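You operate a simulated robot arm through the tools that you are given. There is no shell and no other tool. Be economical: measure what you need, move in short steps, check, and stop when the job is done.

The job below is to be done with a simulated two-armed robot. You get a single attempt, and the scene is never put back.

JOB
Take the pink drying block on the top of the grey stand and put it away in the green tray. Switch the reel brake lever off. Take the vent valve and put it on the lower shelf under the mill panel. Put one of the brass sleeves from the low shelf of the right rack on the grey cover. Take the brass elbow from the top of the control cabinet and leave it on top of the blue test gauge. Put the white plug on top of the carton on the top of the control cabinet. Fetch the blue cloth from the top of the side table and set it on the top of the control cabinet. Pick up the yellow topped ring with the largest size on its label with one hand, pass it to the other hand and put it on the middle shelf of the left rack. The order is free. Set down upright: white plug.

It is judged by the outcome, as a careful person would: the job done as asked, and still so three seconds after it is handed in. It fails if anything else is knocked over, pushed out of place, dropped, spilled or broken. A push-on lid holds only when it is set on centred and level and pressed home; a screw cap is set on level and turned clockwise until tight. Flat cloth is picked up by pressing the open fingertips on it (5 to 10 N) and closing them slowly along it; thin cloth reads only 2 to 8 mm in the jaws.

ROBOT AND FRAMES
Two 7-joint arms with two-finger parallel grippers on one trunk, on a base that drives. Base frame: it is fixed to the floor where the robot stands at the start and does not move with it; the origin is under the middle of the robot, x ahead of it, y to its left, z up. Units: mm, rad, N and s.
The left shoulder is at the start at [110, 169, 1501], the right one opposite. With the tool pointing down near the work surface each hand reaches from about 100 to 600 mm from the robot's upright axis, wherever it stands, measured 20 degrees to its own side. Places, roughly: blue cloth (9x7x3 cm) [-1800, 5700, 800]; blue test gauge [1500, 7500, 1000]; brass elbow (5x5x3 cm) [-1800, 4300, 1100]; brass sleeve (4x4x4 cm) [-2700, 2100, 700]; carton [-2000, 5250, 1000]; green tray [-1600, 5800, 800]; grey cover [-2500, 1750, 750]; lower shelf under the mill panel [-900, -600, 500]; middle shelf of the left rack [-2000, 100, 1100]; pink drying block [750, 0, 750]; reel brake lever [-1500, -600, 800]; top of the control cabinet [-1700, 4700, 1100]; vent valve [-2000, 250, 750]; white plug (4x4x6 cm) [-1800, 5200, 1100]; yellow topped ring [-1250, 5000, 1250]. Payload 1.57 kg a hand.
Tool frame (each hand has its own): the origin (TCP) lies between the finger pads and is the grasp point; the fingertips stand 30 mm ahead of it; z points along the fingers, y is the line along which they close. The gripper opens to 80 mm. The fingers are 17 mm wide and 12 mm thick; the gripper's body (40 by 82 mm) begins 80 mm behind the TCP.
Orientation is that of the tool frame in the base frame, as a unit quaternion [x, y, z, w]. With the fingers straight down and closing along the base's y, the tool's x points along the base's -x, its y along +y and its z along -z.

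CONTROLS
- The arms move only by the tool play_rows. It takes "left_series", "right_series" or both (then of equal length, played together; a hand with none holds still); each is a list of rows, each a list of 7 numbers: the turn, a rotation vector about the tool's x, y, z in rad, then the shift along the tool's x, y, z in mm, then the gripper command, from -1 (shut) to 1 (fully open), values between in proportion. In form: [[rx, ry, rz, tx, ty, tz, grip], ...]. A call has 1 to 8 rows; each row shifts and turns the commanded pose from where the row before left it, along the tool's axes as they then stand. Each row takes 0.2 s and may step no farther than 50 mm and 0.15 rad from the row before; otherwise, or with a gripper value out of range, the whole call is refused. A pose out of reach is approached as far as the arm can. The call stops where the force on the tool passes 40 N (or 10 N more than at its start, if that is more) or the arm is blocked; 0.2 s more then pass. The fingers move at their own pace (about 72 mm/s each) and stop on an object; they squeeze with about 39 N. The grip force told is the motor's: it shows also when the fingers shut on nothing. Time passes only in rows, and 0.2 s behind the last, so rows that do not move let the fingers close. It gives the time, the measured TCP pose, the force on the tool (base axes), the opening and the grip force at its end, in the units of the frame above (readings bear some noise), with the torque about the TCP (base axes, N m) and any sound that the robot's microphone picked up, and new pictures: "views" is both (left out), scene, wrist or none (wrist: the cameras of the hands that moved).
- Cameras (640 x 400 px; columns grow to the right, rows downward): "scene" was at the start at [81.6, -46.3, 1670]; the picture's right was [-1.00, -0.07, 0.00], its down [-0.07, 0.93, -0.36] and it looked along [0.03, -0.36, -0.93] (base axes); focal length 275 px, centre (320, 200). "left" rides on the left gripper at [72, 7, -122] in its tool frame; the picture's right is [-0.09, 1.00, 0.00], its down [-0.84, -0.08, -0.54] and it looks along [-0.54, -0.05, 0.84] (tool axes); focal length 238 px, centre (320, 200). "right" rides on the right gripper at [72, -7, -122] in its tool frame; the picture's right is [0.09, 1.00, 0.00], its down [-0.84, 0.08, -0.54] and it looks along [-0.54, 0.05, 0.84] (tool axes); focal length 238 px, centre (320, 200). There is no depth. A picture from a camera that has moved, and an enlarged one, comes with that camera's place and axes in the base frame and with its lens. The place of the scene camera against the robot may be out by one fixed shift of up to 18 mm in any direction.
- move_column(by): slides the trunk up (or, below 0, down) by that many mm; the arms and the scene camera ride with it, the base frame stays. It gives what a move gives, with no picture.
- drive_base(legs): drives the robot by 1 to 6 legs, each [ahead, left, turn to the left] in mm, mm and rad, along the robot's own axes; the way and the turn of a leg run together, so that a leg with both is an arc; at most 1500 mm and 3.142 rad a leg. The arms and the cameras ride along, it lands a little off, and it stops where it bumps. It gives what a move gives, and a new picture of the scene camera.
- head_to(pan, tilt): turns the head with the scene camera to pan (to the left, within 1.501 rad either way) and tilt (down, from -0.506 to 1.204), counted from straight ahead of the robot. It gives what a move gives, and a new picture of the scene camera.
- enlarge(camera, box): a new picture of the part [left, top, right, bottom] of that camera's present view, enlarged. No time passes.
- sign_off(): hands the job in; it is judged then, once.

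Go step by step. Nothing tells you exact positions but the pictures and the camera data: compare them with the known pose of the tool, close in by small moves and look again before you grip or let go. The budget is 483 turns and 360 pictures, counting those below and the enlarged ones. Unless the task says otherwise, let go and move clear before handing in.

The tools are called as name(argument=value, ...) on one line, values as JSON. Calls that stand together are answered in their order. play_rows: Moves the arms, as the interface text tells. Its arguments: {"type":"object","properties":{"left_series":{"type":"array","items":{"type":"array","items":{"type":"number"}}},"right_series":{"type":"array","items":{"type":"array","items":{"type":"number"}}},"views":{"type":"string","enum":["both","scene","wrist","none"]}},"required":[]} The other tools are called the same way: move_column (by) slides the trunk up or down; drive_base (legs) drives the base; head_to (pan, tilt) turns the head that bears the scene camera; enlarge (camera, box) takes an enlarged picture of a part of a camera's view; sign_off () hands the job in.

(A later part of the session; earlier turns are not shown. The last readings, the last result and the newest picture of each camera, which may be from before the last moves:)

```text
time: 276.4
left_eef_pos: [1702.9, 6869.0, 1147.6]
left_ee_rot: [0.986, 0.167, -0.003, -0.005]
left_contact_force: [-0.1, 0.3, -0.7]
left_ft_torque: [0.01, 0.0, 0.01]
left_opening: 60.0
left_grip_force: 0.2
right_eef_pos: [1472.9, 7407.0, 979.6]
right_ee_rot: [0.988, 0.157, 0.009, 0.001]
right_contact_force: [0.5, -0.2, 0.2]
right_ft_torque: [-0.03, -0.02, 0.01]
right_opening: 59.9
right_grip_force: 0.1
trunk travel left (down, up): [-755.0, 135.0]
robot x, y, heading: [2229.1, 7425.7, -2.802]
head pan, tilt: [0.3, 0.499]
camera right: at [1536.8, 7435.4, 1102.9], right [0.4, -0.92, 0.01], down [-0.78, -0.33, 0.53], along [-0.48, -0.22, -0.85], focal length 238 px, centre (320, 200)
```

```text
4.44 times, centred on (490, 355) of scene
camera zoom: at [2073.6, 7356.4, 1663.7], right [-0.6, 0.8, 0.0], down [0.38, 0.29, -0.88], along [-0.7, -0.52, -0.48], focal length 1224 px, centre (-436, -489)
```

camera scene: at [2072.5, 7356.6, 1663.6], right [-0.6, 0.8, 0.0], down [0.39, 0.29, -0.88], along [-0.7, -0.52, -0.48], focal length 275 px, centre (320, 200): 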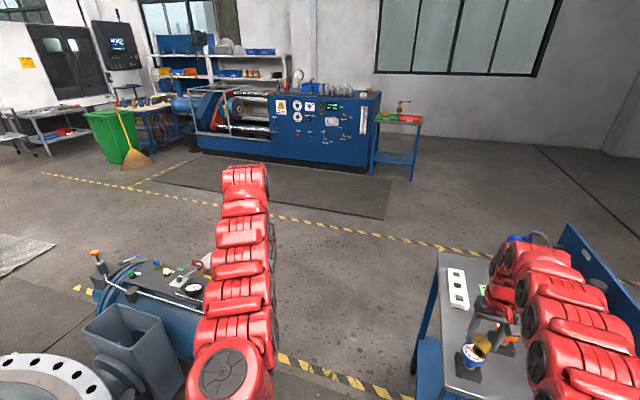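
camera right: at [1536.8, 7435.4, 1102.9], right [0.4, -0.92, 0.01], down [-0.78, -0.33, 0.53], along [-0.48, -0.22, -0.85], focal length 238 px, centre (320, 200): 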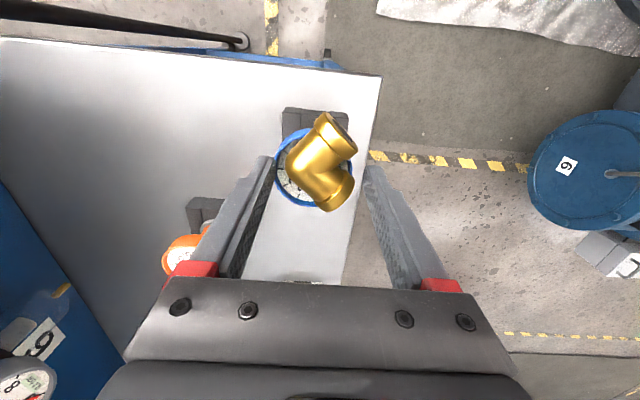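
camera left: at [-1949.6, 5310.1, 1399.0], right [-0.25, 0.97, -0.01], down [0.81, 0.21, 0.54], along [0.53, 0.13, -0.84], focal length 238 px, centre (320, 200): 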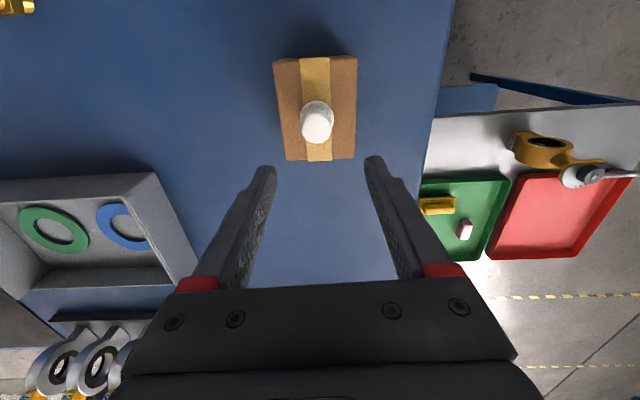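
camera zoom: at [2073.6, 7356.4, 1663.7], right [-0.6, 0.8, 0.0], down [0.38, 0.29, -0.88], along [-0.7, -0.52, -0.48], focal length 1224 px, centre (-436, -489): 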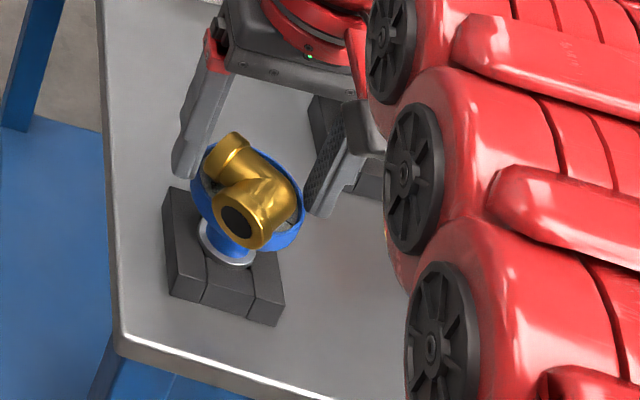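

The elbow rests stably on the gauge. I lift straight up.

play_rows(right_series=[[0, 0, 0, 0, 0, -25, 0.6], [0, 0, 0, 0, 0, -40, 0.6], [0, 0, 0, 0, 0, -45, 0.6]], views="wrist")

```text
time: 277.2
left_eef_pos: [1702.6, 6868.8, 1147.0]
left_ee_rot: [0.986, 0.168, -0.003, -0.005]
left_contact_force: [-0.1, 0.5, 0.2]
left_ft_torque: [-0.01, 0.01, 0.0]
left_opening: 59.8
left_grip_force: 0.0
right_eef_pos: [1471.8, 7406.7, 1091.0]
right_ee_rot: [0.988, 0.157, 0.009, 0.003]
right_contact_force: [-0.3, 0.6, -1.2]
right_ft_torque: [-0.04, -0.03, 0.04]
right_opening: 64.2
right_grip_force: 0.2
trunk travel left (down, up): [-755.0, 135.0]
robot x, y, heading: [2223.5, 7430.8, -2.808]
head pan, tilt: [0.3, 0.499]
camera right: at [1536.9, 7436.0, 1214.5], right [0.4, -0.92, 0.01], down [-0.78, -0.33, 0.53], along [-0.48, -0.22, -0.85], focal length 238 px, centre (320, 200)
```

right: 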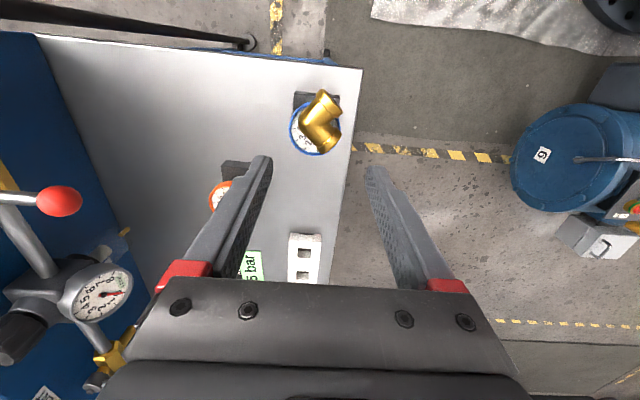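

Elbow done. Now I raise the trunk and drive back around the trolley toward the east side of the cabinet for the ring.

move_column(by=130)

drive_base(legs=[[-200, 0, 0], [0, -950, 0], [1480, 0, 0], [970, 0, 0]])

head_to(pan=0.4, tilt=0.45)

```text
time: 278.8
left_eef_pos: [1701.7, 6868.7, 1276.2]
left_ee_rot: [0.986, 0.167, -0.002, -0.005]
left_contact_force: [-0.1, -0.4, 0.0]
left_ft_torque: [0.01, 0.0, 0.02]
left_opening: 60.1
left_grip_force: 0.0
right_eef_pos: [1471.2, 7407.1, 1220.5]
right_ee_rot: [0.988, 0.157, 0.009, 0.002]
right_contact_force: [-0.3, 0.5, 0.5]
right_ft_torque: [0.02, -0.02, 0.0]
right_opening: 64.1
right_grip_force: 0.1
trunk travel left (down, up): [-885.0, 5.0]
robot x, y, heading: [2225.4, 7426.6, -2.804]
head pan, tilt: [0.3, 0.499]
```

```text
time: 296.5
left_eef_pos: [-722.9, 7004.1, 1277.7]
left_ee_rot: [0.985, 0.17, -0.003, -0.005]
left_contact_force: [0.4, 0.0, -0.6]
left_ft_torque: [-0.05, 0.01, 0.01]
left_opening: 60.1
left_grip_force: 0.0
right_eef_pos: [-956.6, 7541.9, 1219.9]
right_ee_rot: [0.987, 0.16, 0.009, 0.002]
right_contact_force: [-0.7, -0.5, 0.2]
right_ft_torque: [-0.01, 0.0, 0.01]
right_opening: 63.8
right_grip_force: 0.1
trunk travel left (down, up): [-885.0, 5.0]
robot x, y, heading: [-203.6, 7566.0, -2.8]
head pan, tilt: [0.3, 0.499]
camera scene: at [-353.6, 7494.3, 1793.8], right [-0.6, 0.8, 0.0], down [0.38, 0.29, -0.88], along [-0.7, -0.53, -0.48], focal length 275 px, centre (320, 200)
```

scene: 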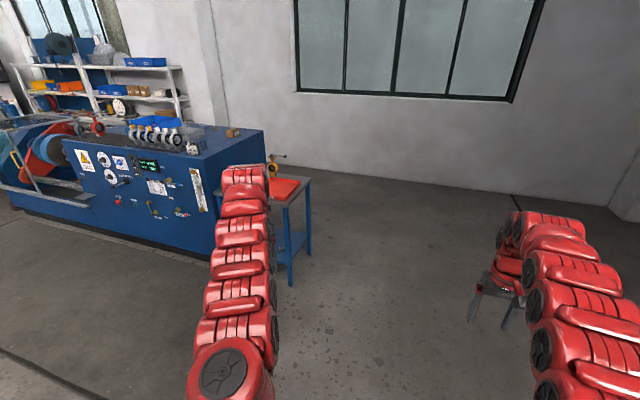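

```text
time: 297.2
left_eef_pos: [-723.8, 7005.3, 1276.9]
left_ee_rot: [0.985, 0.17, -0.003, -0.006]
left_contact_force: [0.2, 0.5, -0.5]
left_ft_torque: [0.01, -0.03, 0.01]
left_opening: 60.2
left_grip_force: 0.1
right_eef_pos: [-956.8, 7542.1, 1219.2]
right_ee_rot: [0.987, 0.16, 0.009, 0.003]
right_contact_force: [0.0, -0.2, 0.2]
right_ft_torque: [0.01, 0.0, 0.02]
right_opening: 64.2
right_grip_force: 0.0
trunk travel left (down, up): [-885.0, 5.0]
robot x, y, heading: [-201.2, 7568.4, -2.794]
head pan, tilt: [0.4, 0.45]
camera scene: at [-349.4, 7486.4, 1798.1], right [-0.68, 0.74, 0.0], down [0.32, 0.29, -0.9], along [-0.66, -0.61, -0.44], focal length 275 px, centre (320, 200)
```

scene: 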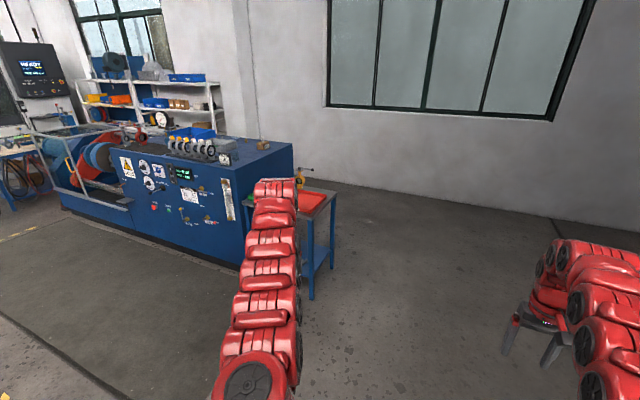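

drive_base(legs=[[440, 1080, 0], [440, 1080, 0]])

head_to(pan=0.0, tilt=0.55)

```text
time: 308.7
left_eef_pos: [-825.3, 4672.6, 1276.1]
left_ee_rot: [0.985, 0.171, -0.003, -0.005]
left_contact_force: [0.1, -0.1, 0.8]
left_ft_torque: [0.0, 0.04, -0.01]
left_opening: 60.4
left_grip_force: 0.1
right_eef_pos: [-1058.8, 5208.2, 1219.9]
right_ee_rot: [0.987, 0.16, 0.01, 0.003]
right_contact_force: [-0.2, -0.8, 0.1]
right_ft_torque: [0.02, -0.02, -0.01]
right_opening: 64.1
right_grip_force: 0.2
trunk travel left (down, up): [-885.0, 5.0]
robot x, y, heading: [-306.7, 5234.0, -2.794]
head pan, tilt: [0.4, 0.45]
camera scene: at [-451.7, 5155.1, 1798.2], right [-0.68, 0.73, 0.0], down [0.32, 0.3, -0.9], along [-0.66, -0.61, -0.44], focal length 275 px, centre (320, 200)
```

scene: 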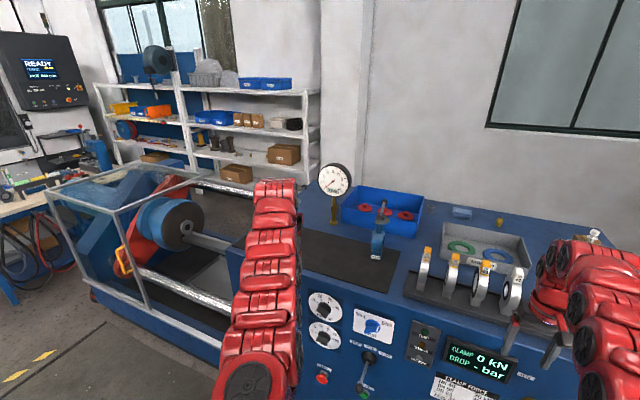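

```text
time: 309.5
left_eef_pos: [-824.1, 4672.0, 1276.6]
left_ee_rot: [0.985, 0.17, -0.003, -0.004]
left_contact_force: [0.3, 0.1, 0.3]
left_ft_torque: [0.0, 0.02, -0.03]
left_opening: 60.0
left_grip_force: 0.1
right_eef_pos: [-1059.0, 5207.8, 1219.9]
right_ee_rot: [0.987, 0.16, 0.01, 0.002]
right_contact_force: [0.8, -0.7, 0.2]
right_ft_torque: [-0.02, 0.01, -0.02]
right_opening: 64.0
right_grip_force: 0.1
trunk travel left (down, up): [-885.0, 5.0]
robot x, y, heading: [-309.1, 5231.8, -2.796]
head pan, tilt: [0.0, 0.55]
camera scene: at [-468.8, 5186.1, 1789.1], right [-0.34, 0.94, 0.0], down [0.49, 0.18, -0.85], along [-0.8, -0.29, -0.52], focal length 275 px, centre (320, 200)
```

scene: 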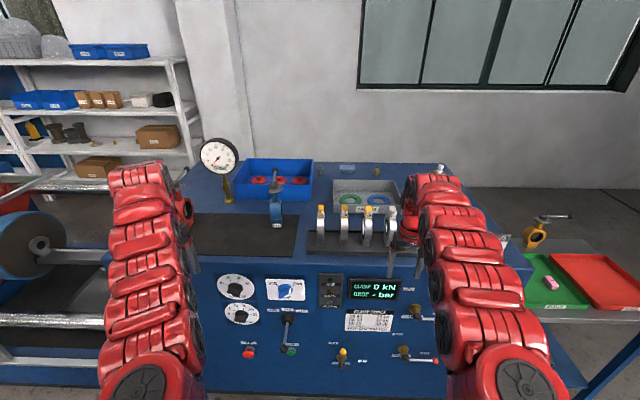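

enlarge(camera="scene", box=[290, 180, 430, 280])

```text
4.00 times, centred on (360, 230) of scene
camera zoom: at [-468.8, 5186.1, 1789.1], right [-0.34, 0.94, 0.0], down [0.49, 0.18, -0.85], along [-0.8, -0.29, -0.52], focal length 1102 px, centre (160, 80)
```

zoom: 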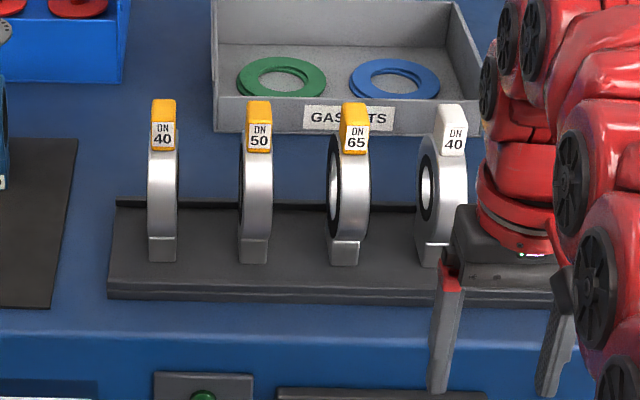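

The DN 65 yellow ring is third from the left here, tag near (-1284, 5070), top z≈1262. I align the right hand laterally and raise it a bit, then view.

play_rows(right_series=[[0, 0, 0, 0, 27, -12, 0.2], [0, 0, 0, 0, 27, -13, 0.2]], views="wrist")

```text
time: 310.1
left_eef_pos: [-823.3, 4670.3, 1277.0]
left_ee_rot: [0.985, 0.171, -0.003, -0.005]
left_contact_force: [-0.2, -0.1, 0.5]
left_ft_torque: [0.0, 0.01, -0.03]
left_opening: 60.1
left_grip_force: 0.0
right_eef_pos: [-1042.6, 5156.8, 1244.1]
right_ee_rot: [0.987, 0.161, 0.01, 0.002]
right_contact_force: [0.4, 0.1, -0.4]
right_ft_torque: [0.04, -0.01, -0.02]
right_opening: 48.0
right_grip_force: 0.1
trunk travel left (down, up): [-885.0, 5.0]
robot x, y, heading: [-307.2, 5230.9, -2.795]
head pan, tilt: [0.0, 0.55]
camera right: at [-977.9, 5184.9, 1368.5], right [0.4, -0.92, 0.01], down [-0.78, -0.34, 0.53], along [-0.48, -0.22, -0.85], focal length 238 px, centre (320, 200)
```

right: 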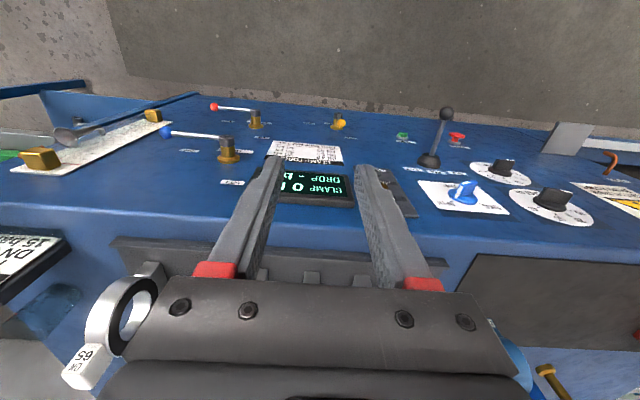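

drive_base(legs=[[190, 0, 0]])

enlarge(camera="scene", box=[280, 200, 420, 320])

```text
time: 311.7
left_eef_pos: [-1002.3, 4607.7, 1277.6]
left_ee_rot: [0.985, 0.172, -0.003, -0.004]
left_contact_force: [0.0, -0.4, 0.3]
left_ft_torque: [-0.05, 0.01, -0.02]
left_opening: 60.0
left_grip_force: 0.1
right_eef_pos: [-1220.0, 5092.1, 1246.6]
right_ee_rot: [0.987, 0.161, 0.009, 0.002]
right_contact_force: [0.4, 0.1, 0.3]
right_ft_torque: [-0.02, 0.03, 0.02]
right_opening: 48.3
right_grip_force: 0.1
trunk travel left (down, up): [-885.0, 5.0]
robot x, y, heading: [-488.4, 5170.5, -2.796]
head pan, tilt: [0.0, 0.55]
camera scene: at [-644.7, 5122.9, 1789.6], right [-0.34, 0.94, 0.0], down [0.49, 0.18, -0.85], along [-0.8, -0.29, -0.52], focal length 275 px, centre (320, 200)
```

scene: 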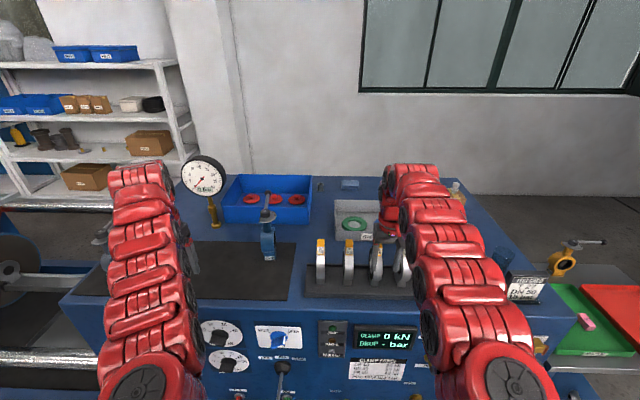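

```text
3.33 times, centred on (350, 260) of scene
camera zoom: at [-644.7, 5122.9, 1789.6], right [-0.34, 0.94, 0.0], down [0.49, 0.18, -0.85], along [-0.8, -0.29, -0.52], focal length 918 px, centre (220, 0)
```

zoom: 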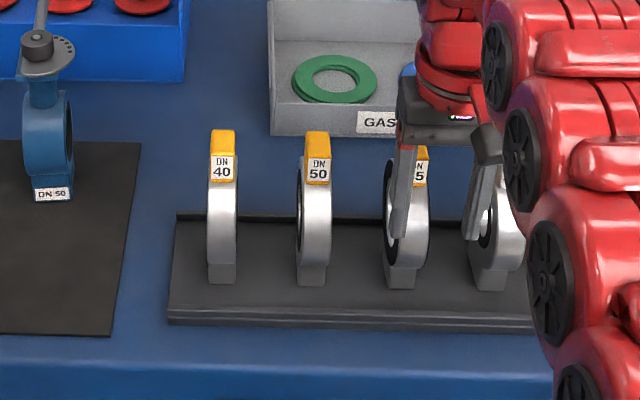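

play_rows(right_series=[[0, 0, 0, 0, 11, 0, 0.2]], views="none")

drive_base(legs=[[35, 0, 0]])

enlarge(camera="scene", box=[300, 220, 420, 320])

play_rows(right_series=[[0, 0, 0, 0, 0, 0, 0.2]], views="wrist")

```text
time: 312.1
left_eef_pos: [-1003.1, 4606.5, 1276.6]
left_ee_rot: [0.985, 0.172, -0.002, -0.004]
left_contact_force: [-0.1, -0.6, -1.1]
left_ft_torque: [0.0, 0.01, -0.01]
left_opening: 59.9
left_grip_force: 0.1
right_eef_pos: [-1219.4, 5081.6, 1245.5]
right_ee_rot: [0.987, 0.161, 0.009, 0.002]
right_contact_force: [0.0, -0.3, 0.3]
right_ft_torque: [-0.01, 0.0, 0.03]
right_opening: 47.7
right_grip_force: 0.1
trunk travel left (down, up): [-885.0, 5.0]
robot x, y, heading: [-486.3, 5169.3, -2.795]
head pan, tilt: [0.0, 0.55]
```

```text
time: 312.9
left_eef_pos: [-1030.5, 4596.2, 1281.6]
left_ee_rot: [0.985, 0.172, -0.006, -0.005]
left_contact_force: [0.8, 0.5, 0.4]
left_ft_torque: [-0.04, 0.08, 0.02]
left_opening: 60.2
left_grip_force: 0.1
right_eef_pos: [-1245.1, 5071.3, 1249.7]
right_ee_rot: [0.987, 0.161, 0.006, 0.004]
right_contact_force: [0.6, 0.2, -0.1]
right_ft_torque: [-0.01, 0.08, -0.02]
right_opening: 47.9
right_grip_force: 0.0
trunk travel left (down, up): [-885.0, 5.0]
robot x, y, heading: [-519.5, 5161.0, -2.796]
head pan, tilt: [0.0, 0.55]
camera scene: at [-671.6, 5113.1, 1790.4], right [-0.34, 0.94, 0.0], down [0.49, 0.18, -0.86], along [-0.8, -0.29, -0.52], focal length 275 px, centre (320, 200)
```

scene: 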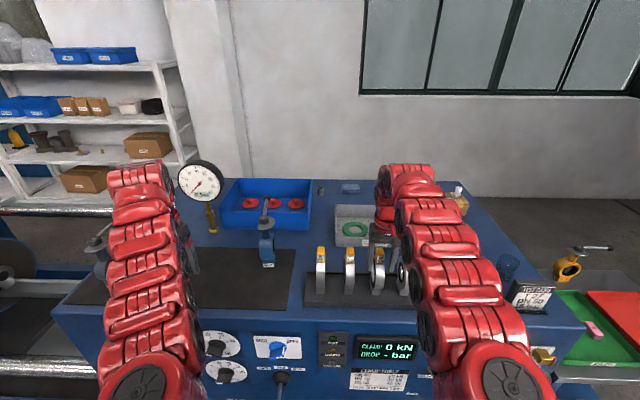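

```text
4.00 times, centred on (360, 270) of scene
camera zoom: at [-671.6, 5113.1, 1790.4], right [-0.34, 0.94, 0.0], down [0.49, 0.18, -0.86], along [-0.8, -0.29, -0.52], focal length 1102 px, centre (160, -80)
```

zoom: 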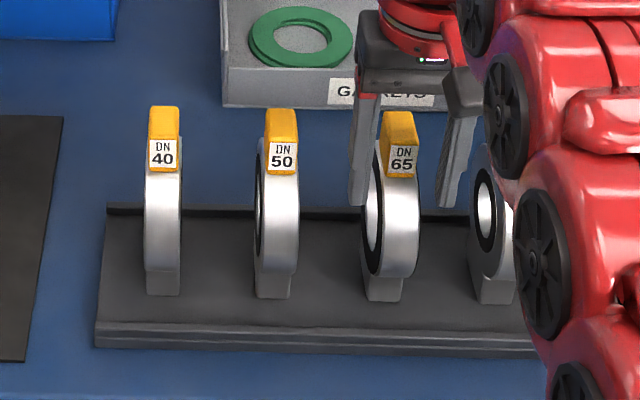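

```text
time: 313.4
left_eef_pos: [-1039.6, 4593.6, 1276.8]
left_ee_rot: [0.985, 0.172, -0.002, -0.004]
left_contact_force: [0.0, -0.1, 1.0]
left_ft_torque: [0.01, 0.01, -0.01]
left_opening: 60.0
left_grip_force: 0.0
right_eef_pos: [-1254.1, 5069.0, 1244.5]
right_ee_rot: [0.987, 0.161, 0.01, 0.002]
right_contact_force: [-0.3, -0.9, 0.7]
right_ft_torque: [-0.03, -0.03, 0.03]
right_opening: 48.0
right_grip_force: 0.0
trunk travel left (down, up): [-885.0, 5.0]
robot x, y, heading: [-517.8, 5159.2, -2.792]
head pan, tilt: [0.0, 0.55]
camera right: at [-1190.2, 5098.1, 1368.0], right [0.4, -0.91, 0.01], down [-0.78, -0.34, 0.53], along [-0.48, -0.22, -0.85], focal length 238 px, centre (320, 200)
```

right: 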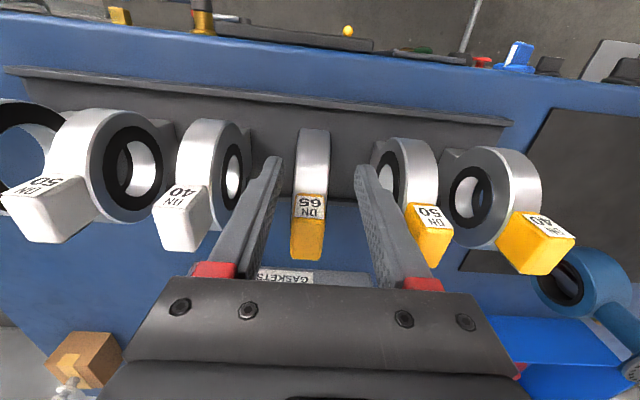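

The DN65 tag is centred between the fingers, 30 mm ahead. I advance the last bit and grip.

play_rows(right_series=[[0, 0, 0, -14, -3, 0, 0.2], [0, 0, 0, -14, -2, 0, 0.2]], views="wrist")

```text
time: 313.9
left_eef_pos: [-1037.1, 4594.7, 1277.1]
left_ee_rot: [0.985, 0.172, -0.002, -0.005]
left_contact_force: [-0.3, 0.1, 0.2]
left_ft_torque: [0.0, -0.02, -0.04]
left_opening: 59.8
left_grip_force: 0.0
right_eef_pos: [-1255.7, 5069.8, 1244.5]
right_ee_rot: [0.987, 0.161, 0.01, 0.002]
right_contact_force: [1.0, -0.1, 0.9]
right_ft_torque: [-0.05, 0.02, -0.02]
right_opening: 47.7
right_grip_force: 0.2
right hand out of reach, approached as far as the arm can: row 1, 2
trunk travel left (down, up): [-885.0, 5.0]
robot x, y, heading: [-518.9, 5156.2, -2.795]
head pan, tilt: [0.0, 0.55]
camera right: at [-1192.9, 5098.6, 1367.9], right [0.4, -0.91, 0.01], down [-0.78, -0.34, 0.53], along [-0.48, -0.22, -0.85], focal length 238 px, centre (320, 200)
```

right: 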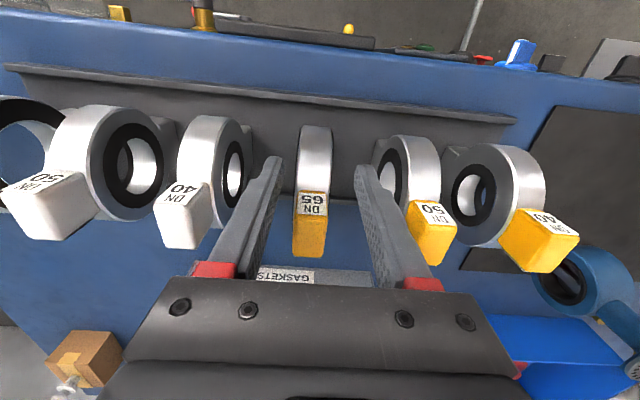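

drive_base(legs=[[30, -4, 0]])

play_rows(right_series=[[0, 0, 0, 0, 0, 0, 0.2]], views="wrist")

```text
time: 314.8
left_eef_pos: [-1060.6, 4589.0, 1280.4]
left_ee_rot: [0.985, 0.173, -0.006, -0.005]
left_contact_force: [0.8, -0.2, 0.5]
left_ft_torque: [0.0, 0.08, 0.01]
left_opening: 60.1
left_grip_force: 0.1
right_eef_pos: [-1279.6, 5064.7, 1248.6]
right_ee_rot: [0.987, 0.161, 0.005, 0.003]
right_contact_force: [0.8, 0.0, 0.4]
right_ft_torque: [0.0, 0.05, -0.02]
right_opening: 48.0
right_grip_force: 0.0
trunk travel left (down, up): [-885.0, 5.0]
robot x, y, heading: [-548.6, 5153.1, -2.8]
head pan, tilt: [0.0, 0.55]
camera scene: at [-701.1, 5105.1, 1790.3], right [-0.34, 0.94, 0.0], down [0.49, 0.18, -0.86], along [-0.8, -0.29, -0.52], focal length 275 px, centre (320, 200)
```

scene: 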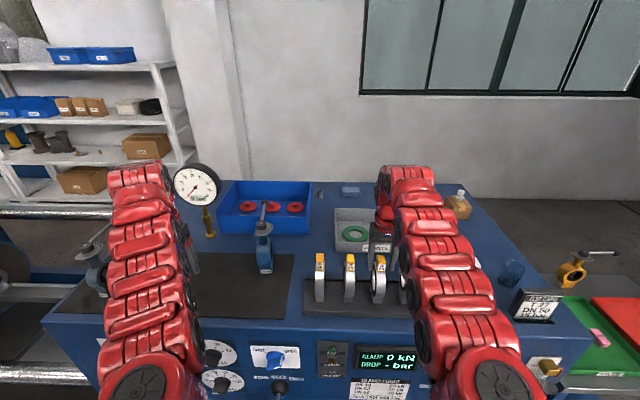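

```text
time: 315.2
left_eef_pos: [-1069.1, 4586.5, 1275.1]
left_ee_rot: [0.985, 0.172, -0.002, -0.005]
left_contact_force: [-0.6, -0.2, -0.2]
left_ft_torque: [-0.02, -0.03, 0.02]
left_opening: 59.9
left_grip_force: 0.2
right_eef_pos: [-1286.6, 5062.1, 1242.9]
right_ee_rot: [0.987, 0.16, 0.011, 0.002]
right_contact_force: [-0.5, -0.1, -0.1]
right_ft_torque: [0.0, -0.01, 0.01]
right_opening: 48.0
right_grip_force: 0.1
trunk travel left (down, up): [-885.0, 5.0]
robot x, y, heading: [-545.4, 5148.0, -2.796]
head pan, tilt: [0.0, 0.55]
camera right: at [-1223.6, 5091.7, 1367.3], right [0.4, -0.91, 0.01], down [-0.78, -0.34, 0.53], along [-0.48, -0.22, -0.85], focal length 238 px, centre (320, 200)
```

right: 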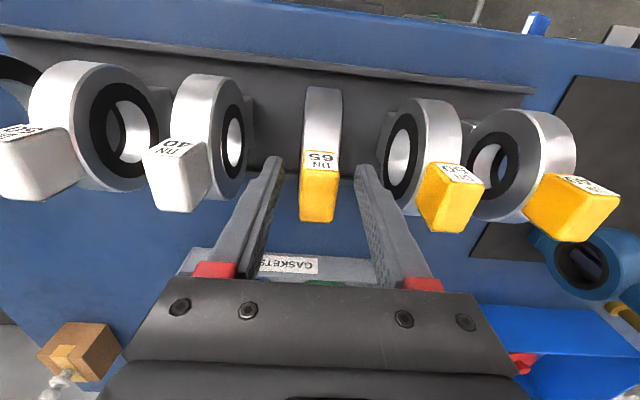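

play_rows(right_series=[[0, 0, 0, 0, 0, 10, 0.2], [0, 0, 0, 0, 0, 0, -1], [0, 0, 0, 0, 0, 0, -1], [0, 0, 0, 0, 0, 0, -1], [0, 0, 0, 0, 0, 0, -1]], views="wrist")

```text
time: 316.4
left_eef_pos: [-1067.7, 4586.5, 1277.2]
left_ee_rot: [0.985, 0.174, -0.002, -0.004]
left_contact_force: [0.1, -0.1, 1.1]
left_ft_torque: [0.02, 0.0, -0.03]
left_opening: 60.0
left_grip_force: 0.0
right_eef_pos: [-1284.9, 5061.9, 1233.3]
right_ee_rot: [0.987, 0.161, 0.009, 0.002]
right_contact_force: [-0.7, 0.0, -0.1]
right_ft_torque: [0.03, -0.08, 0.02]
right_opening: 25.8
right_grip_force: 37.0
trunk travel left (down, up): [-885.0, 5.0]
robot x, y, heading: [-549.9, 5153.1, -2.794]
head pan, tilt: [0.0, 0.55]
camera right: at [-1221.3, 5091.6, 1357.7], right [0.4, -0.91, 0.01], down [-0.78, -0.34, 0.53], along [-0.48, -0.22, -0.85], focal length 238 px, centre (320, 200)
```

right: 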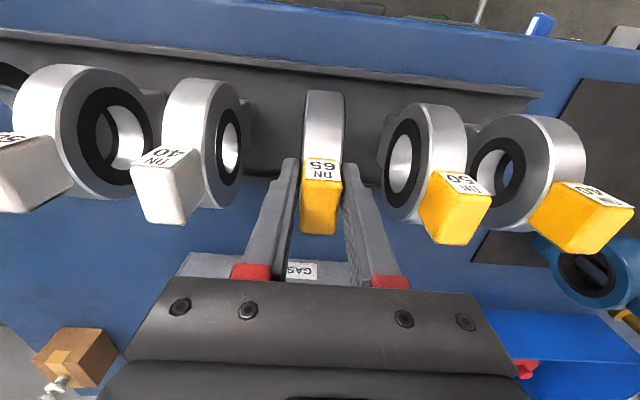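

Gripped. I lift the ring clear of the plate.

play_rows(right_series=[[0, 0, 0, 0, 0, -15, -1], [0, 0, 0, 0, 0, -25, -1], [0, 0, 0, 0, 0, -25, -1]], views="both")

```text
time: 317.2
left_eef_pos: [-1065.1, 4586.8, 1277.1]
left_ee_rot: [0.985, 0.173, -0.003, -0.006]
left_contact_force: [0.2, -0.6, 0.2]
left_ft_torque: [0.02, 0.0, -0.01]
left_opening: 60.3
left_grip_force: 0.1
right_eef_pos: [-1277.5, 5065.5, 1297.6]
right_ee_rot: [0.987, 0.162, 0.009, 0.002]
right_contact_force: [1.1, 0.4, -4.1]
right_ft_torque: [0.02, -0.03, -0.02]
right_opening: 25.7
right_grip_force: 37.1
right hand out of reach, approached as far as the arm can: row 2, 3
trunk travel left (down, up): [-885.0, 5.0]
robot x, y, heading: [-547.3, 5150.7, -2.792]
head pan, tilt: [0.0, 0.55]
camera scene: at [-711.1, 5102.8, 1789.1], right [-0.34, 0.94, 0.0], down [0.49, 0.18, -0.85], along [-0.8, -0.29, -0.52], focal length 275 px, centre (320, 200)
camera right: at [-1214.1, 5095.8, 1421.9], right [0.4, -0.91, 0.01], down [-0.78, -0.34, 0.53], along [-0.48, -0.22, -0.85], focal length 238 px, centre (320, 200)
```

scene: 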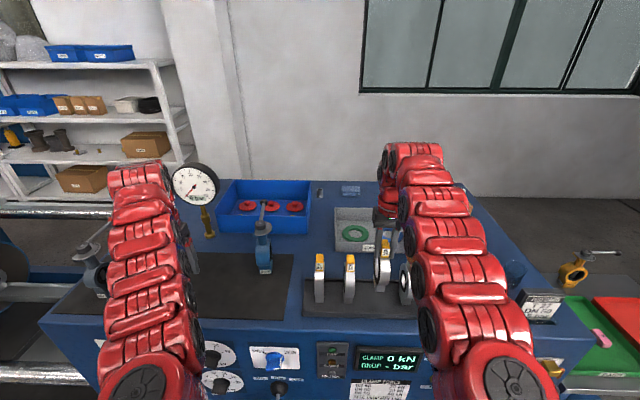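
right: 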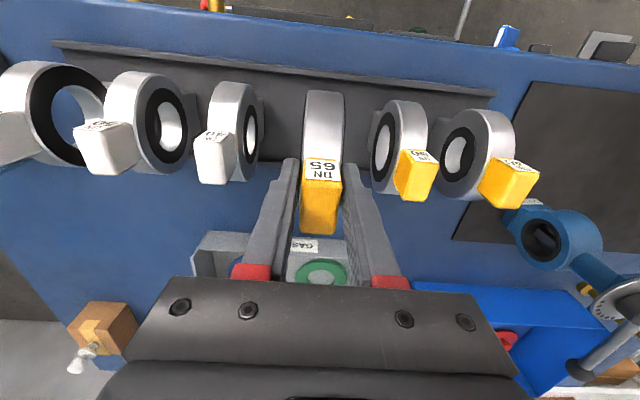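

Ring held. I back out and return along the known route: north around the side table, then down the aisle toward the left rack.

drive_base(legs=[[-450, 0, 0], [-300, -1100, 0], [-200, -1100, 0]])

```text
time: 330.6
left_eef_pos: [-912.5, 6967.7, 1276.9]
left_ee_rot: [0.984, 0.176, -0.002, -0.005]
left_contact_force: [-0.4, -0.7, -0.4]
left_ft_torque: [0.01, 0.0, -0.01]
left_opening: 60.2
left_grip_force: 0.0
right_eef_pos: [-1126.7, 7446.2, 1297.5]
right_ee_rot: [0.986, 0.165, 0.009, 0.001]
right_contact_force: [-0.5, -0.3, -4.0]
right_ft_torque: [0.05, -0.04, 0.02]
right_opening: 25.5
right_grip_force: 37.1
trunk travel left (down, up): [-885.0, 5.0]
robot x, y, heading: [-396.1, 7537.0, -2.788]
head pan, tilt: [0.0, 0.55]
camera scene: at [-560.9, 7486.4, 1789.0], right [-0.35, 0.94, 0.0], down [0.49, 0.18, -0.85], along [-0.8, -0.3, -0.52], focal length 275 px, centre (320, 200)
```

scene: 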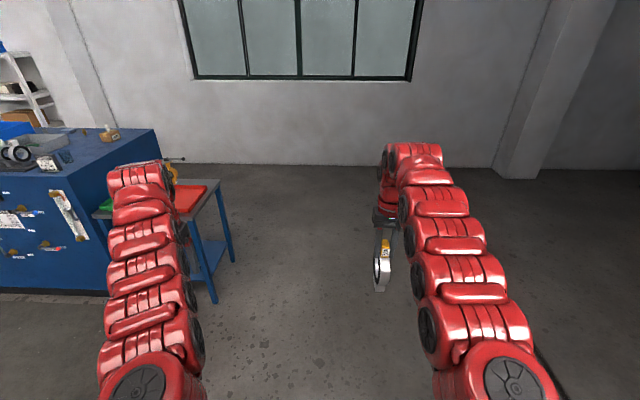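

drive_base(legs=[[1500, 0, 0], [1500, 0, 0], [150, 0, 0], [0, 0, 1.57]])

```text
time: 350.0
left_eef_pos: [-2843.5, 5967.2, 1277.4]
left_ee_rot: [0.583, 0.813, -0.005, -0.002]
left_contact_force: [0.3, -0.9, 0.0]
left_ft_torque: [0.0, -0.02, 0.01]
left_opening: 60.1
left_grip_force: 0.0
right_eef_pos: [-3326.4, 5764.5, 1297.8]
right_ee_rot: [0.592, 0.806, 0.009, -0.005]
right_contact_force: [0.2, 0.1, -3.3]
right_ft_torque: [0.02, 0.0, 0.0]
right_opening: 25.7
right_grip_force: 36.6
trunk travel left (down, up): [-885.0, 5.0]
robot x, y, heading: [-3399.3, 6498.4, -1.243]
head pan, tilt: [0.0, 0.55]
camera scene: at [-3344.8, 6343.8, 1789.0], right [-0.95, -0.32, 0.0], down [-0.17, 0.5, -0.85], along [0.27, -0.81, -0.52], focal length 275 px, centre (320, 200)
```

scene: 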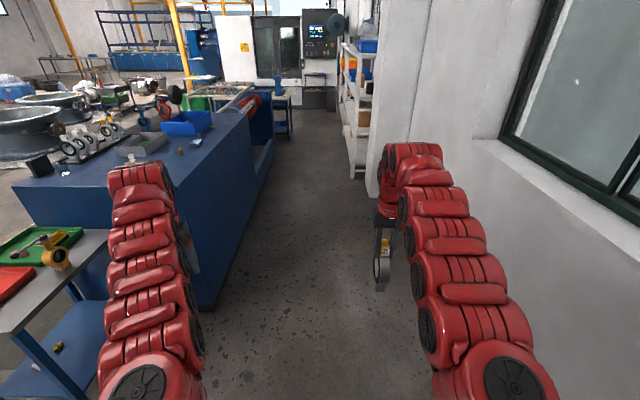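

drive_base(legs=[[1500, 40, 0.022], [1495, 40, 0], [1200, 0, 0]])

```text
refused: leg 1 is longer than a leg can be; nothing moved
```

drive_base(legs=[[1490, 40, 0.022], [1490, 40, 0], [1200, 0, 0]])

```text
time: 369.9
left_eef_pos: [-1335.8, 2097.5, 1277.4]
left_ee_rot: [0.574, 0.819, -0.005, -0.002]
left_contact_force: [-0.3, -0.4, -1.0]
left_ft_torque: [0.01, -0.01, 0.0]
left_opening: 59.9
left_grip_force: 0.1
right_eef_pos: [-1815.1, 1885.0, 1296.2]
right_ee_rot: [0.584, 0.812, 0.007, -0.006]
right_contact_force: [-0.1, -0.7, -4.5]
right_ft_torque: [-0.02, 0.01, 0.0]
right_opening: 25.9
right_grip_force: 37.3
trunk travel left (down, up): [-885.0, 5.0]
robot x, y, heading: [-1898.0, 2613.4, -1.221]
head pan, tilt: [0.0, 0.55]
camera scene: at [-1845.3, 2464.5, 1789.1], right [-0.94, -0.34, 0.0], down [-0.18, 0.49, -0.85], along [0.29, -0.8, -0.52], focal length 275 px, centre (320, 200)
```

scene: 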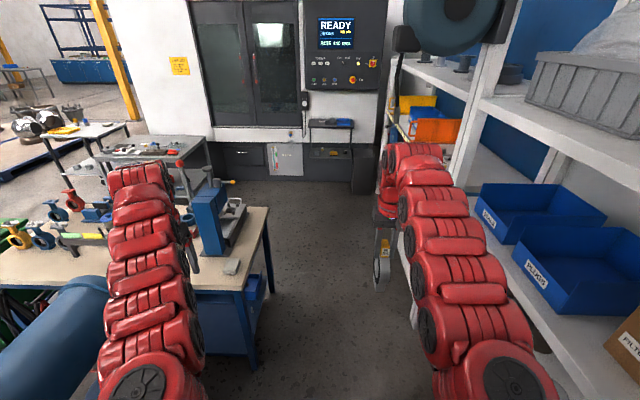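

drive_base(legs=[[1000, -80, 0], [900, 0, 0]])

head_to(pan=-1.2, tilt=0.45)

```text
time: 379.5
left_eef_pos: [-785.0, 259.5, 1276.2]
left_ee_rot: [0.577, 0.816, -0.005, -0.002]
left_contact_force: [0.0, 0.6, -0.5]
left_ft_torque: [-0.01, 0.02, -0.02]
left_opening: 60.1
left_grip_force: 0.1
right_eef_pos: [-1264.9, 52.4, 1298.1]
right_ee_rot: [0.587, 0.81, 0.008, -0.005]
right_contact_force: [-0.2, -0.3, -5.1]
right_ft_torque: [0.01, 0.03, 0.02]
right_opening: 25.6
right_grip_force: 37.1
trunk travel left (down, up): [-885.0, 5.0]
robot x, y, heading: [-1343.9, 778.4, -1.236]
head pan, tilt: [0.0, 0.55]
camera scene: at [-1290.5, 631.2, 1789.1], right [-0.94, -0.33, 0.0], down [-0.17, 0.49, -0.85], along [0.28, -0.8, -0.52], focal length 275 px, centre (320, 200)
```

scene: 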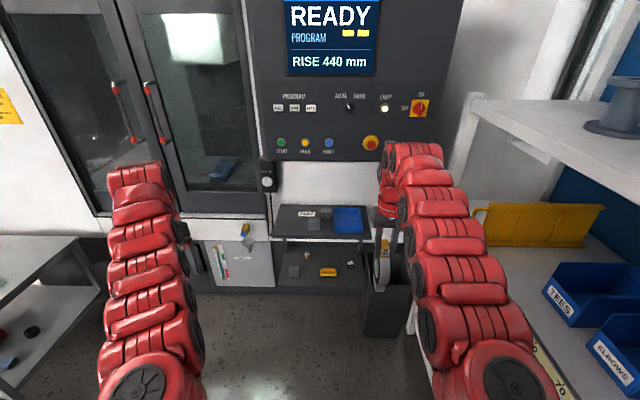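

```text
time: 380.9
left_eef_pos: [-783.6, 259.0, 1276.1]
left_ee_rot: [0.578, 0.816, -0.006, -0.002]
left_contact_force: [-0.3, -0.9, 0.2]
left_ft_torque: [-0.03, -0.02, 0.0]
left_opening: 59.8
left_grip_force: 0.1
right_eef_pos: [-1264.4, 51.2, 1296.9]
right_ee_rot: [0.587, 0.81, 0.008, -0.005]
right_contact_force: [0.0, 0.2, -4.8]
right_ft_torque: [0.03, 0.04, 0.01]
right_opening: 25.7
right_grip_force: 37.1
trunk travel left (down, up): [-885.0, 5.0]
robot x, y, heading: [-1346.6, 782.6, -1.231]
head pan, tilt: [-1.201, 0.45]
camera scene: at [-1389.7, 654.7, 1798.1], right [-0.65, 0.76, 0.0], down [0.33, 0.28, -0.9], along [-0.68, -0.59, -0.44], focal length 275 px, centre (320, 200)
```

scene: 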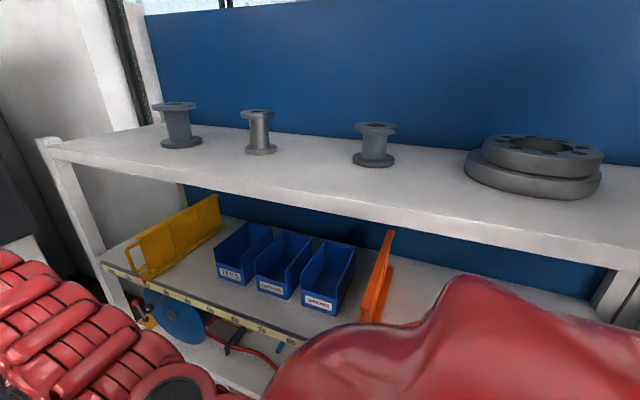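

I move away from the rack a little and turn to face it.

drive_base(legs=[[400, 300, 0], [100, 0, 0], [0, 0, -1.57]])

head_to(pan=0.0, tilt=0.45)

```text
time: 388.4
left_eef_pos: [-1433.5, -134.4, 1276.6]
left_ee_rot: [0.988, 0.156, -0.002, -0.005]
left_contact_force: [-0.6, -0.4, 0.8]
left_ft_torque: [-0.01, 0.01, -0.01]
left_opening: 59.7
left_grip_force: 0.1
right_eef_pos: [-1629.4, 352.4, 1297.1]
right_ee_rot: [0.989, 0.145, 0.01, 0.002]
right_contact_force: [-0.4, 0.2, -3.9]
right_ft_torque: [0.03, 0.0, 0.02]
right_opening: 25.6
right_grip_force: 36.5
trunk travel left (down, up): [-885.0, 5.0]
robot x, y, heading: [-899.7, 416.0, -2.822]
head pan, tilt: [-1.201, 0.45]
camera scene: at [-1034.9, 469.0, 1798.1], right [0.77, 0.63, 0.0], down [0.28, -0.34, -0.9], along [-0.57, 0.7, -0.44], focal length 275 px, centre (320, 200)
```

scene: 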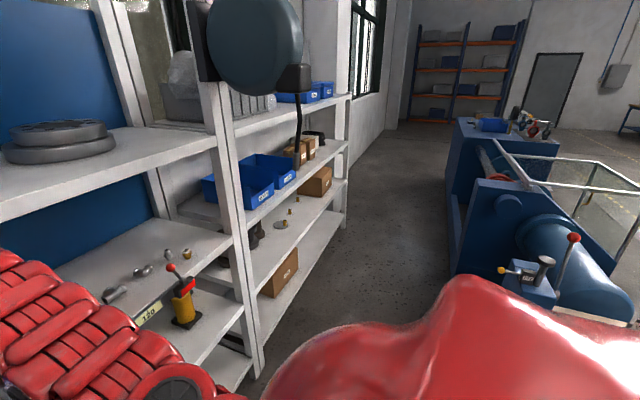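

```text
time: 389.9
left_eef_pos: [-1433.3, -133.7, 1275.8]
left_ee_rot: [0.988, 0.156, -0.003, -0.005]
left_contact_force: [0.3, -0.1, 0.6]
left_ft_torque: [-0.01, 0.02, 0.01]
left_opening: 60.1
left_grip_force: 0.2
right_eef_pos: [-1629.7, 352.7, 1296.8]
right_ee_rot: [0.989, 0.146, 0.01, 0.001]
right_contact_force: [-0.1, -0.7, -4.7]
right_ft_torque: [-0.02, -0.05, -0.03]
right_opening: 25.6
right_grip_force: 36.7
trunk travel left (down, up): [-885.0, 5.0]
robot x, y, heading: [-896.2, 413.6, -2.827]
head pan, tilt: [0.0, 0.45]
camera scene: at [-1064.3, 369.9, 1798.1], right [-0.31, 0.95, 0.0], down [0.41, 0.13, -0.9], along [-0.86, -0.28, -0.44], focal length 275 px, centre (320, 200)
```

scene: 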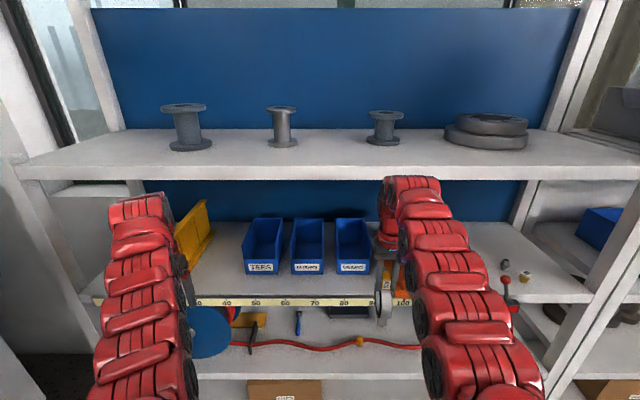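

Head-on view of the left rack: middle shelf top at z≈1100, with a free area right of the orange divider. I first do the hand-over here in free space: bring the ring to the centre with the right hand.

play_rows(right_series=[[0, 0, 0, 5, 33, 22, -1], [0, 0, 0, 8, 33, 22, -1], [0, 0, 0, 8, 33, 22, -1], [0, 0, 0, 8, 33, 22, -1], [0, 0, 0, 8, 33, 22, -1]], left_series=[[0, -0.12, 0, 0, 10, 20, 0.6], [0, -0.12, 0, 0, 10, 20, 0.6], [0, -0.12, 0, 0, 10, 20, 0.6], [0, -0.12, 0, 0, 10, 20, 0.6], [0, -0.12, 0, 0, 10, 20, 0.6]], views="both")

```text
time: 391.1
left_eef_pos: [-1440.3, -189.1, 1180.8]
left_ee_rot: [0.943, 0.15, -0.295, 0.041]
left_contact_force: [-0.7, -1.4, -0.1]
left_ft_torque: [0.04, 0.01, 0.01]
left_opening: 63.9
left_grip_force: 0.0
right_eef_pos: [-1542.9, 200.9, 1188.3]
right_ee_rot: [0.989, 0.145, 0.01, 0.003]
right_contact_force: [0.5, -0.1, -4.8]
right_ft_torque: [0.05, -0.05, -0.04]
right_opening: 25.6
right_grip_force: 36.9
trunk travel left (down, up): [-885.0, 5.0]
robot x, y, heading: [-894.4, 412.2, -2.827]
head pan, tilt: [0.0, 0.45]
camera scene: at [-1063.5, 367.7, 1798.1], right [-0.31, 0.95, 0.0], down [0.41, 0.14, -0.9], along [-0.86, -0.28, -0.44], focal length 275 px, centre (320, 200)
camera right: at [-1479.3, 227.9, 1311.8], right [0.37, -0.93, 0.01], down [-0.79, -0.31, 0.53], along [-0.49, -0.2, -0.85], focal length 238 px, centre (320, 200)
camera left: at [-1316.3, -155.0, 1239.8], right [0.24, -0.97, 0.04], down [-0.38, -0.05, 0.92], along [-0.89, -0.23, -0.38], focal length 238 px, centre (320, 200)
```

scene: 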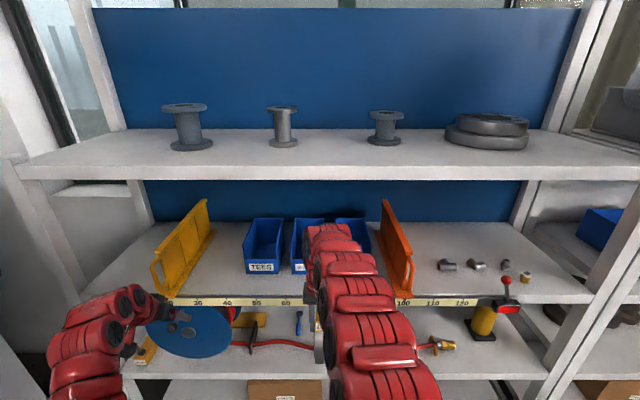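
right: 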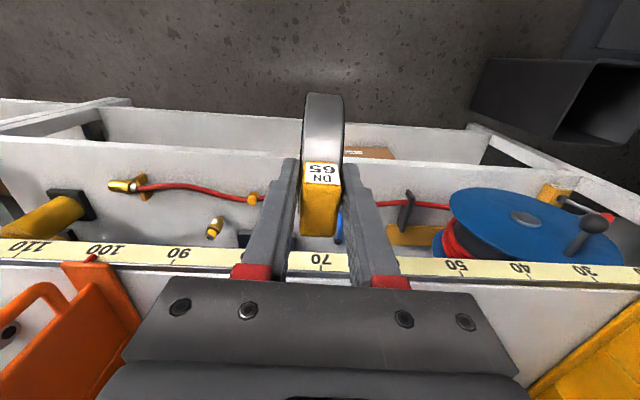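
left: 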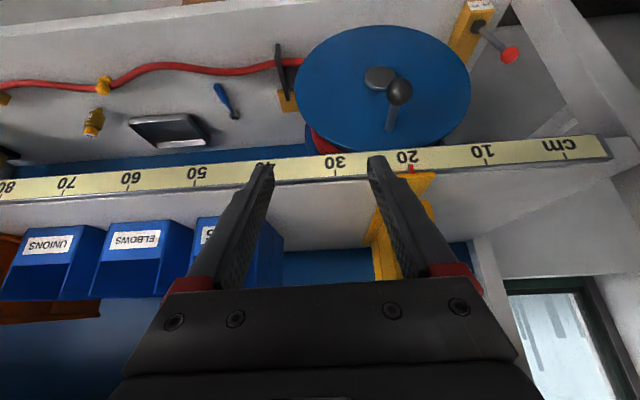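

Hand-over setup: I pitch the left tool up to about 75° (pointing forward).

play_rows(left_series=[[0, -0.142, 0, 0, 0, -15, 0.6], [0, -0.142, 0, 0, 0, -15, 0.6], [0, -0.142, 0, 0, 0, -20, 0.6], [0, -0.142, 0, 0, 0, -20, 0.6], [0, -0.142, 0, 0, 0, -20, 0.6]], views="scene")

```text
time: 392.2
left_eef_pos: [-1374.1, -165.4, 1236.7]
left_ee_rot: [0.78, 0.127, -0.605, 0.092]
left_contact_force: [0.5, -0.2, 0.3]
left_ft_torque: [0.01, -0.03, -0.01]
left_opening: 64.1
left_grip_force: 0.1
right_eef_pos: [-1543.7, 201.4, 1188.9]
right_ee_rot: [0.989, 0.145, 0.009, 0.002]
right_contact_force: [0.0, 0.1, -3.7]
right_ft_torque: [0.01, 0.0, -0.01]
right_opening: 25.8
right_grip_force: 37.0
trunk travel left (down, up): [-885.0, 5.0]
robot x, y, heading: [-897.0, 414.4, -2.828]
head pan, tilt: [0.0, 0.45]
camera scene: at [-1063.0, 370.0, 1798.2], right [-0.31, 0.95, 0.0], down [0.41, 0.13, -0.9], along [-0.86, -0.28, -0.44], focal length 275 px, centre (320, 200)
```

scene: 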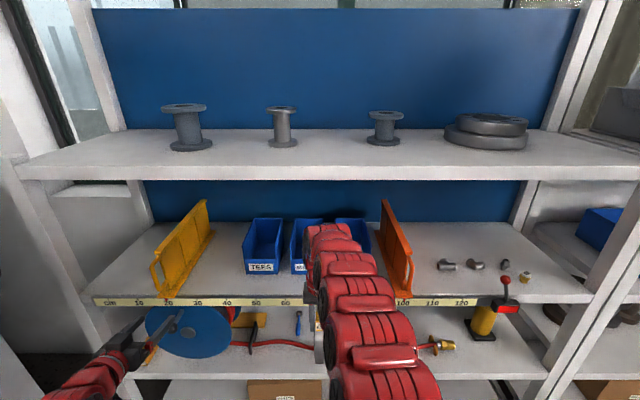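

play_rows(left_series=[[0, 0, 0, 33, 0, -12, 0.6], [0, 0, 0, 33, 0, -12, 0.6], [0, 0, 0, 33, -10, -12, 0.6], [0, 0, 0, 33, -20, -10, 0.6], [0, 0, 0, 0, -45, 0, 0.6], [0, 0, 0, 0, -45, 0, 0.6], [0, 0, 0, 0, -45, 0, 0.6]], views="both")

```text
time: 393.9
left_eef_pos: [-1351.1, 18.7, 1118.7]
left_ee_rot: [0.782, 0.127, -0.604, 0.091]
left_contact_force: [0.0, 0.9, -1.0]
left_ft_torque: [0.0, 0.01, 0.06]
left_opening: 64.1
left_grip_force: 0.0
right_eef_pos: [-1544.8, 202.8, 1189.1]
right_ee_rot: [0.989, 0.145, 0.009, 0.003]
right_contact_force: [-0.5, -0.6, -4.3]
right_ft_torque: [-0.03, -0.01, 0.01]
right_opening: 25.6
right_grip_force: 37.0
trunk travel left (down, up): [-885.0, 5.0]
robot x, y, heading: [-896.4, 418.3, -2.828]
head pan, tilt: [0.0, 0.45]
camera scene: at [-1063.8, 371.0, 1798.2], right [-0.31, 0.95, 0.0], down [0.41, 0.13, -0.9], along [-0.86, -0.28, -0.44], focal length 275 px, centre (320, 200)
camera left: at [-1219.8, 54.9, 1080.3], right [0.29, -0.95, 0.08], down [0.28, 0.16, 0.95], along [-0.92, -0.25, 0.31], focal length 238 px, centre (320, 200)
```

scene: 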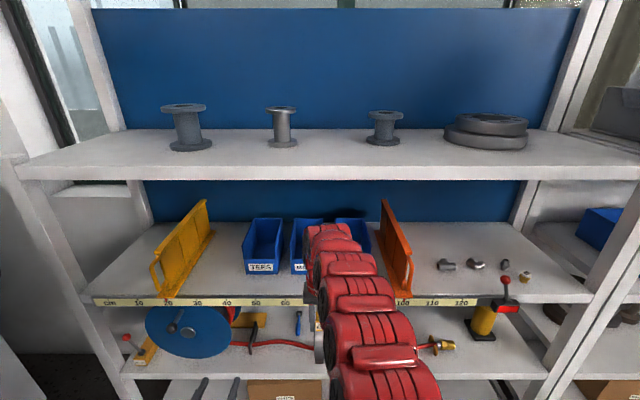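
left: 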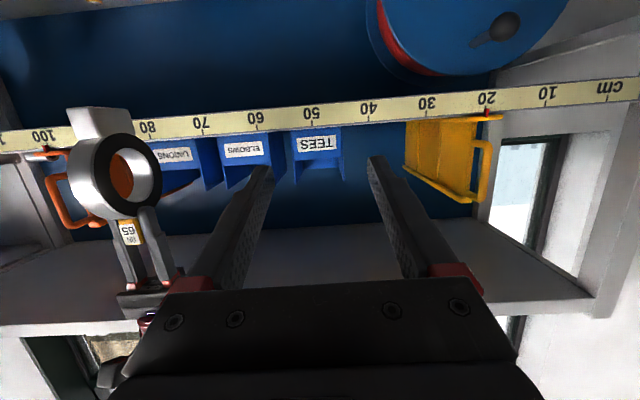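

The left camera sees the ring clearly. I slide the left hand behind the ring.

play_rows(left_series=[[0, 0, 0, 0, -45, 0, 0.6], [0, 0, 0, 0, -45, 0, 0.6], [0, 0, 0, 0, -45, 0, 0.6], [0, 0, 0, 0, -45, 0, 0.6], [0, 0, 0, 0, -45, 0, 0.6], [0, 0, 0, 0, -11, 0, 0.6]], views="wrist")

```text
time: 395.2
left_eef_pos: [-1426.0, 240.0, 1122.1]
left_ee_rot: [0.781, 0.127, -0.604, 0.091]
left_contact_force: [-0.8, -0.4, -0.1]
left_ft_torque: [0.03, -0.03, 0.02]
left_opening: 64.1
left_grip_force: 0.1
right_eef_pos: [-1544.2, 201.3, 1189.1]
right_ee_rot: [0.989, 0.145, 0.009, 0.003]
right_contact_force: [0.4, 0.8, -3.7]
right_ft_torque: [-0.02, 0.0, -0.02]
right_opening: 25.7
right_grip_force: 36.3
trunk travel left (down, up): [-885.0, 5.0]
robot x, y, heading: [-896.9, 413.7, -2.828]
head pan, tilt: [0.0, 0.45]
camera left: at [-1294.1, 276.7, 1084.5], right [0.29, -0.95, 0.08], down [0.28, 0.16, 0.95], along [-0.92, -0.25, 0.31], focal length 238 px, centre (320, 200)
```

left: 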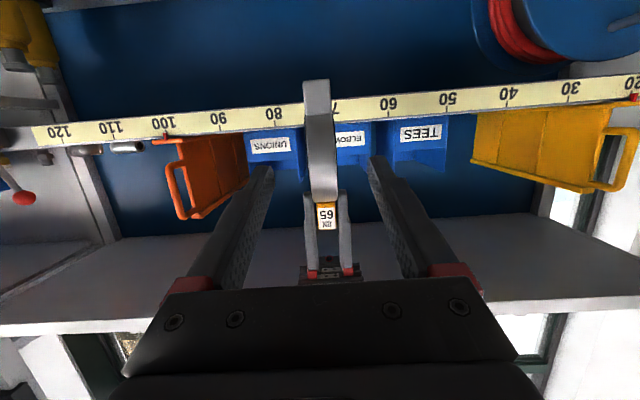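

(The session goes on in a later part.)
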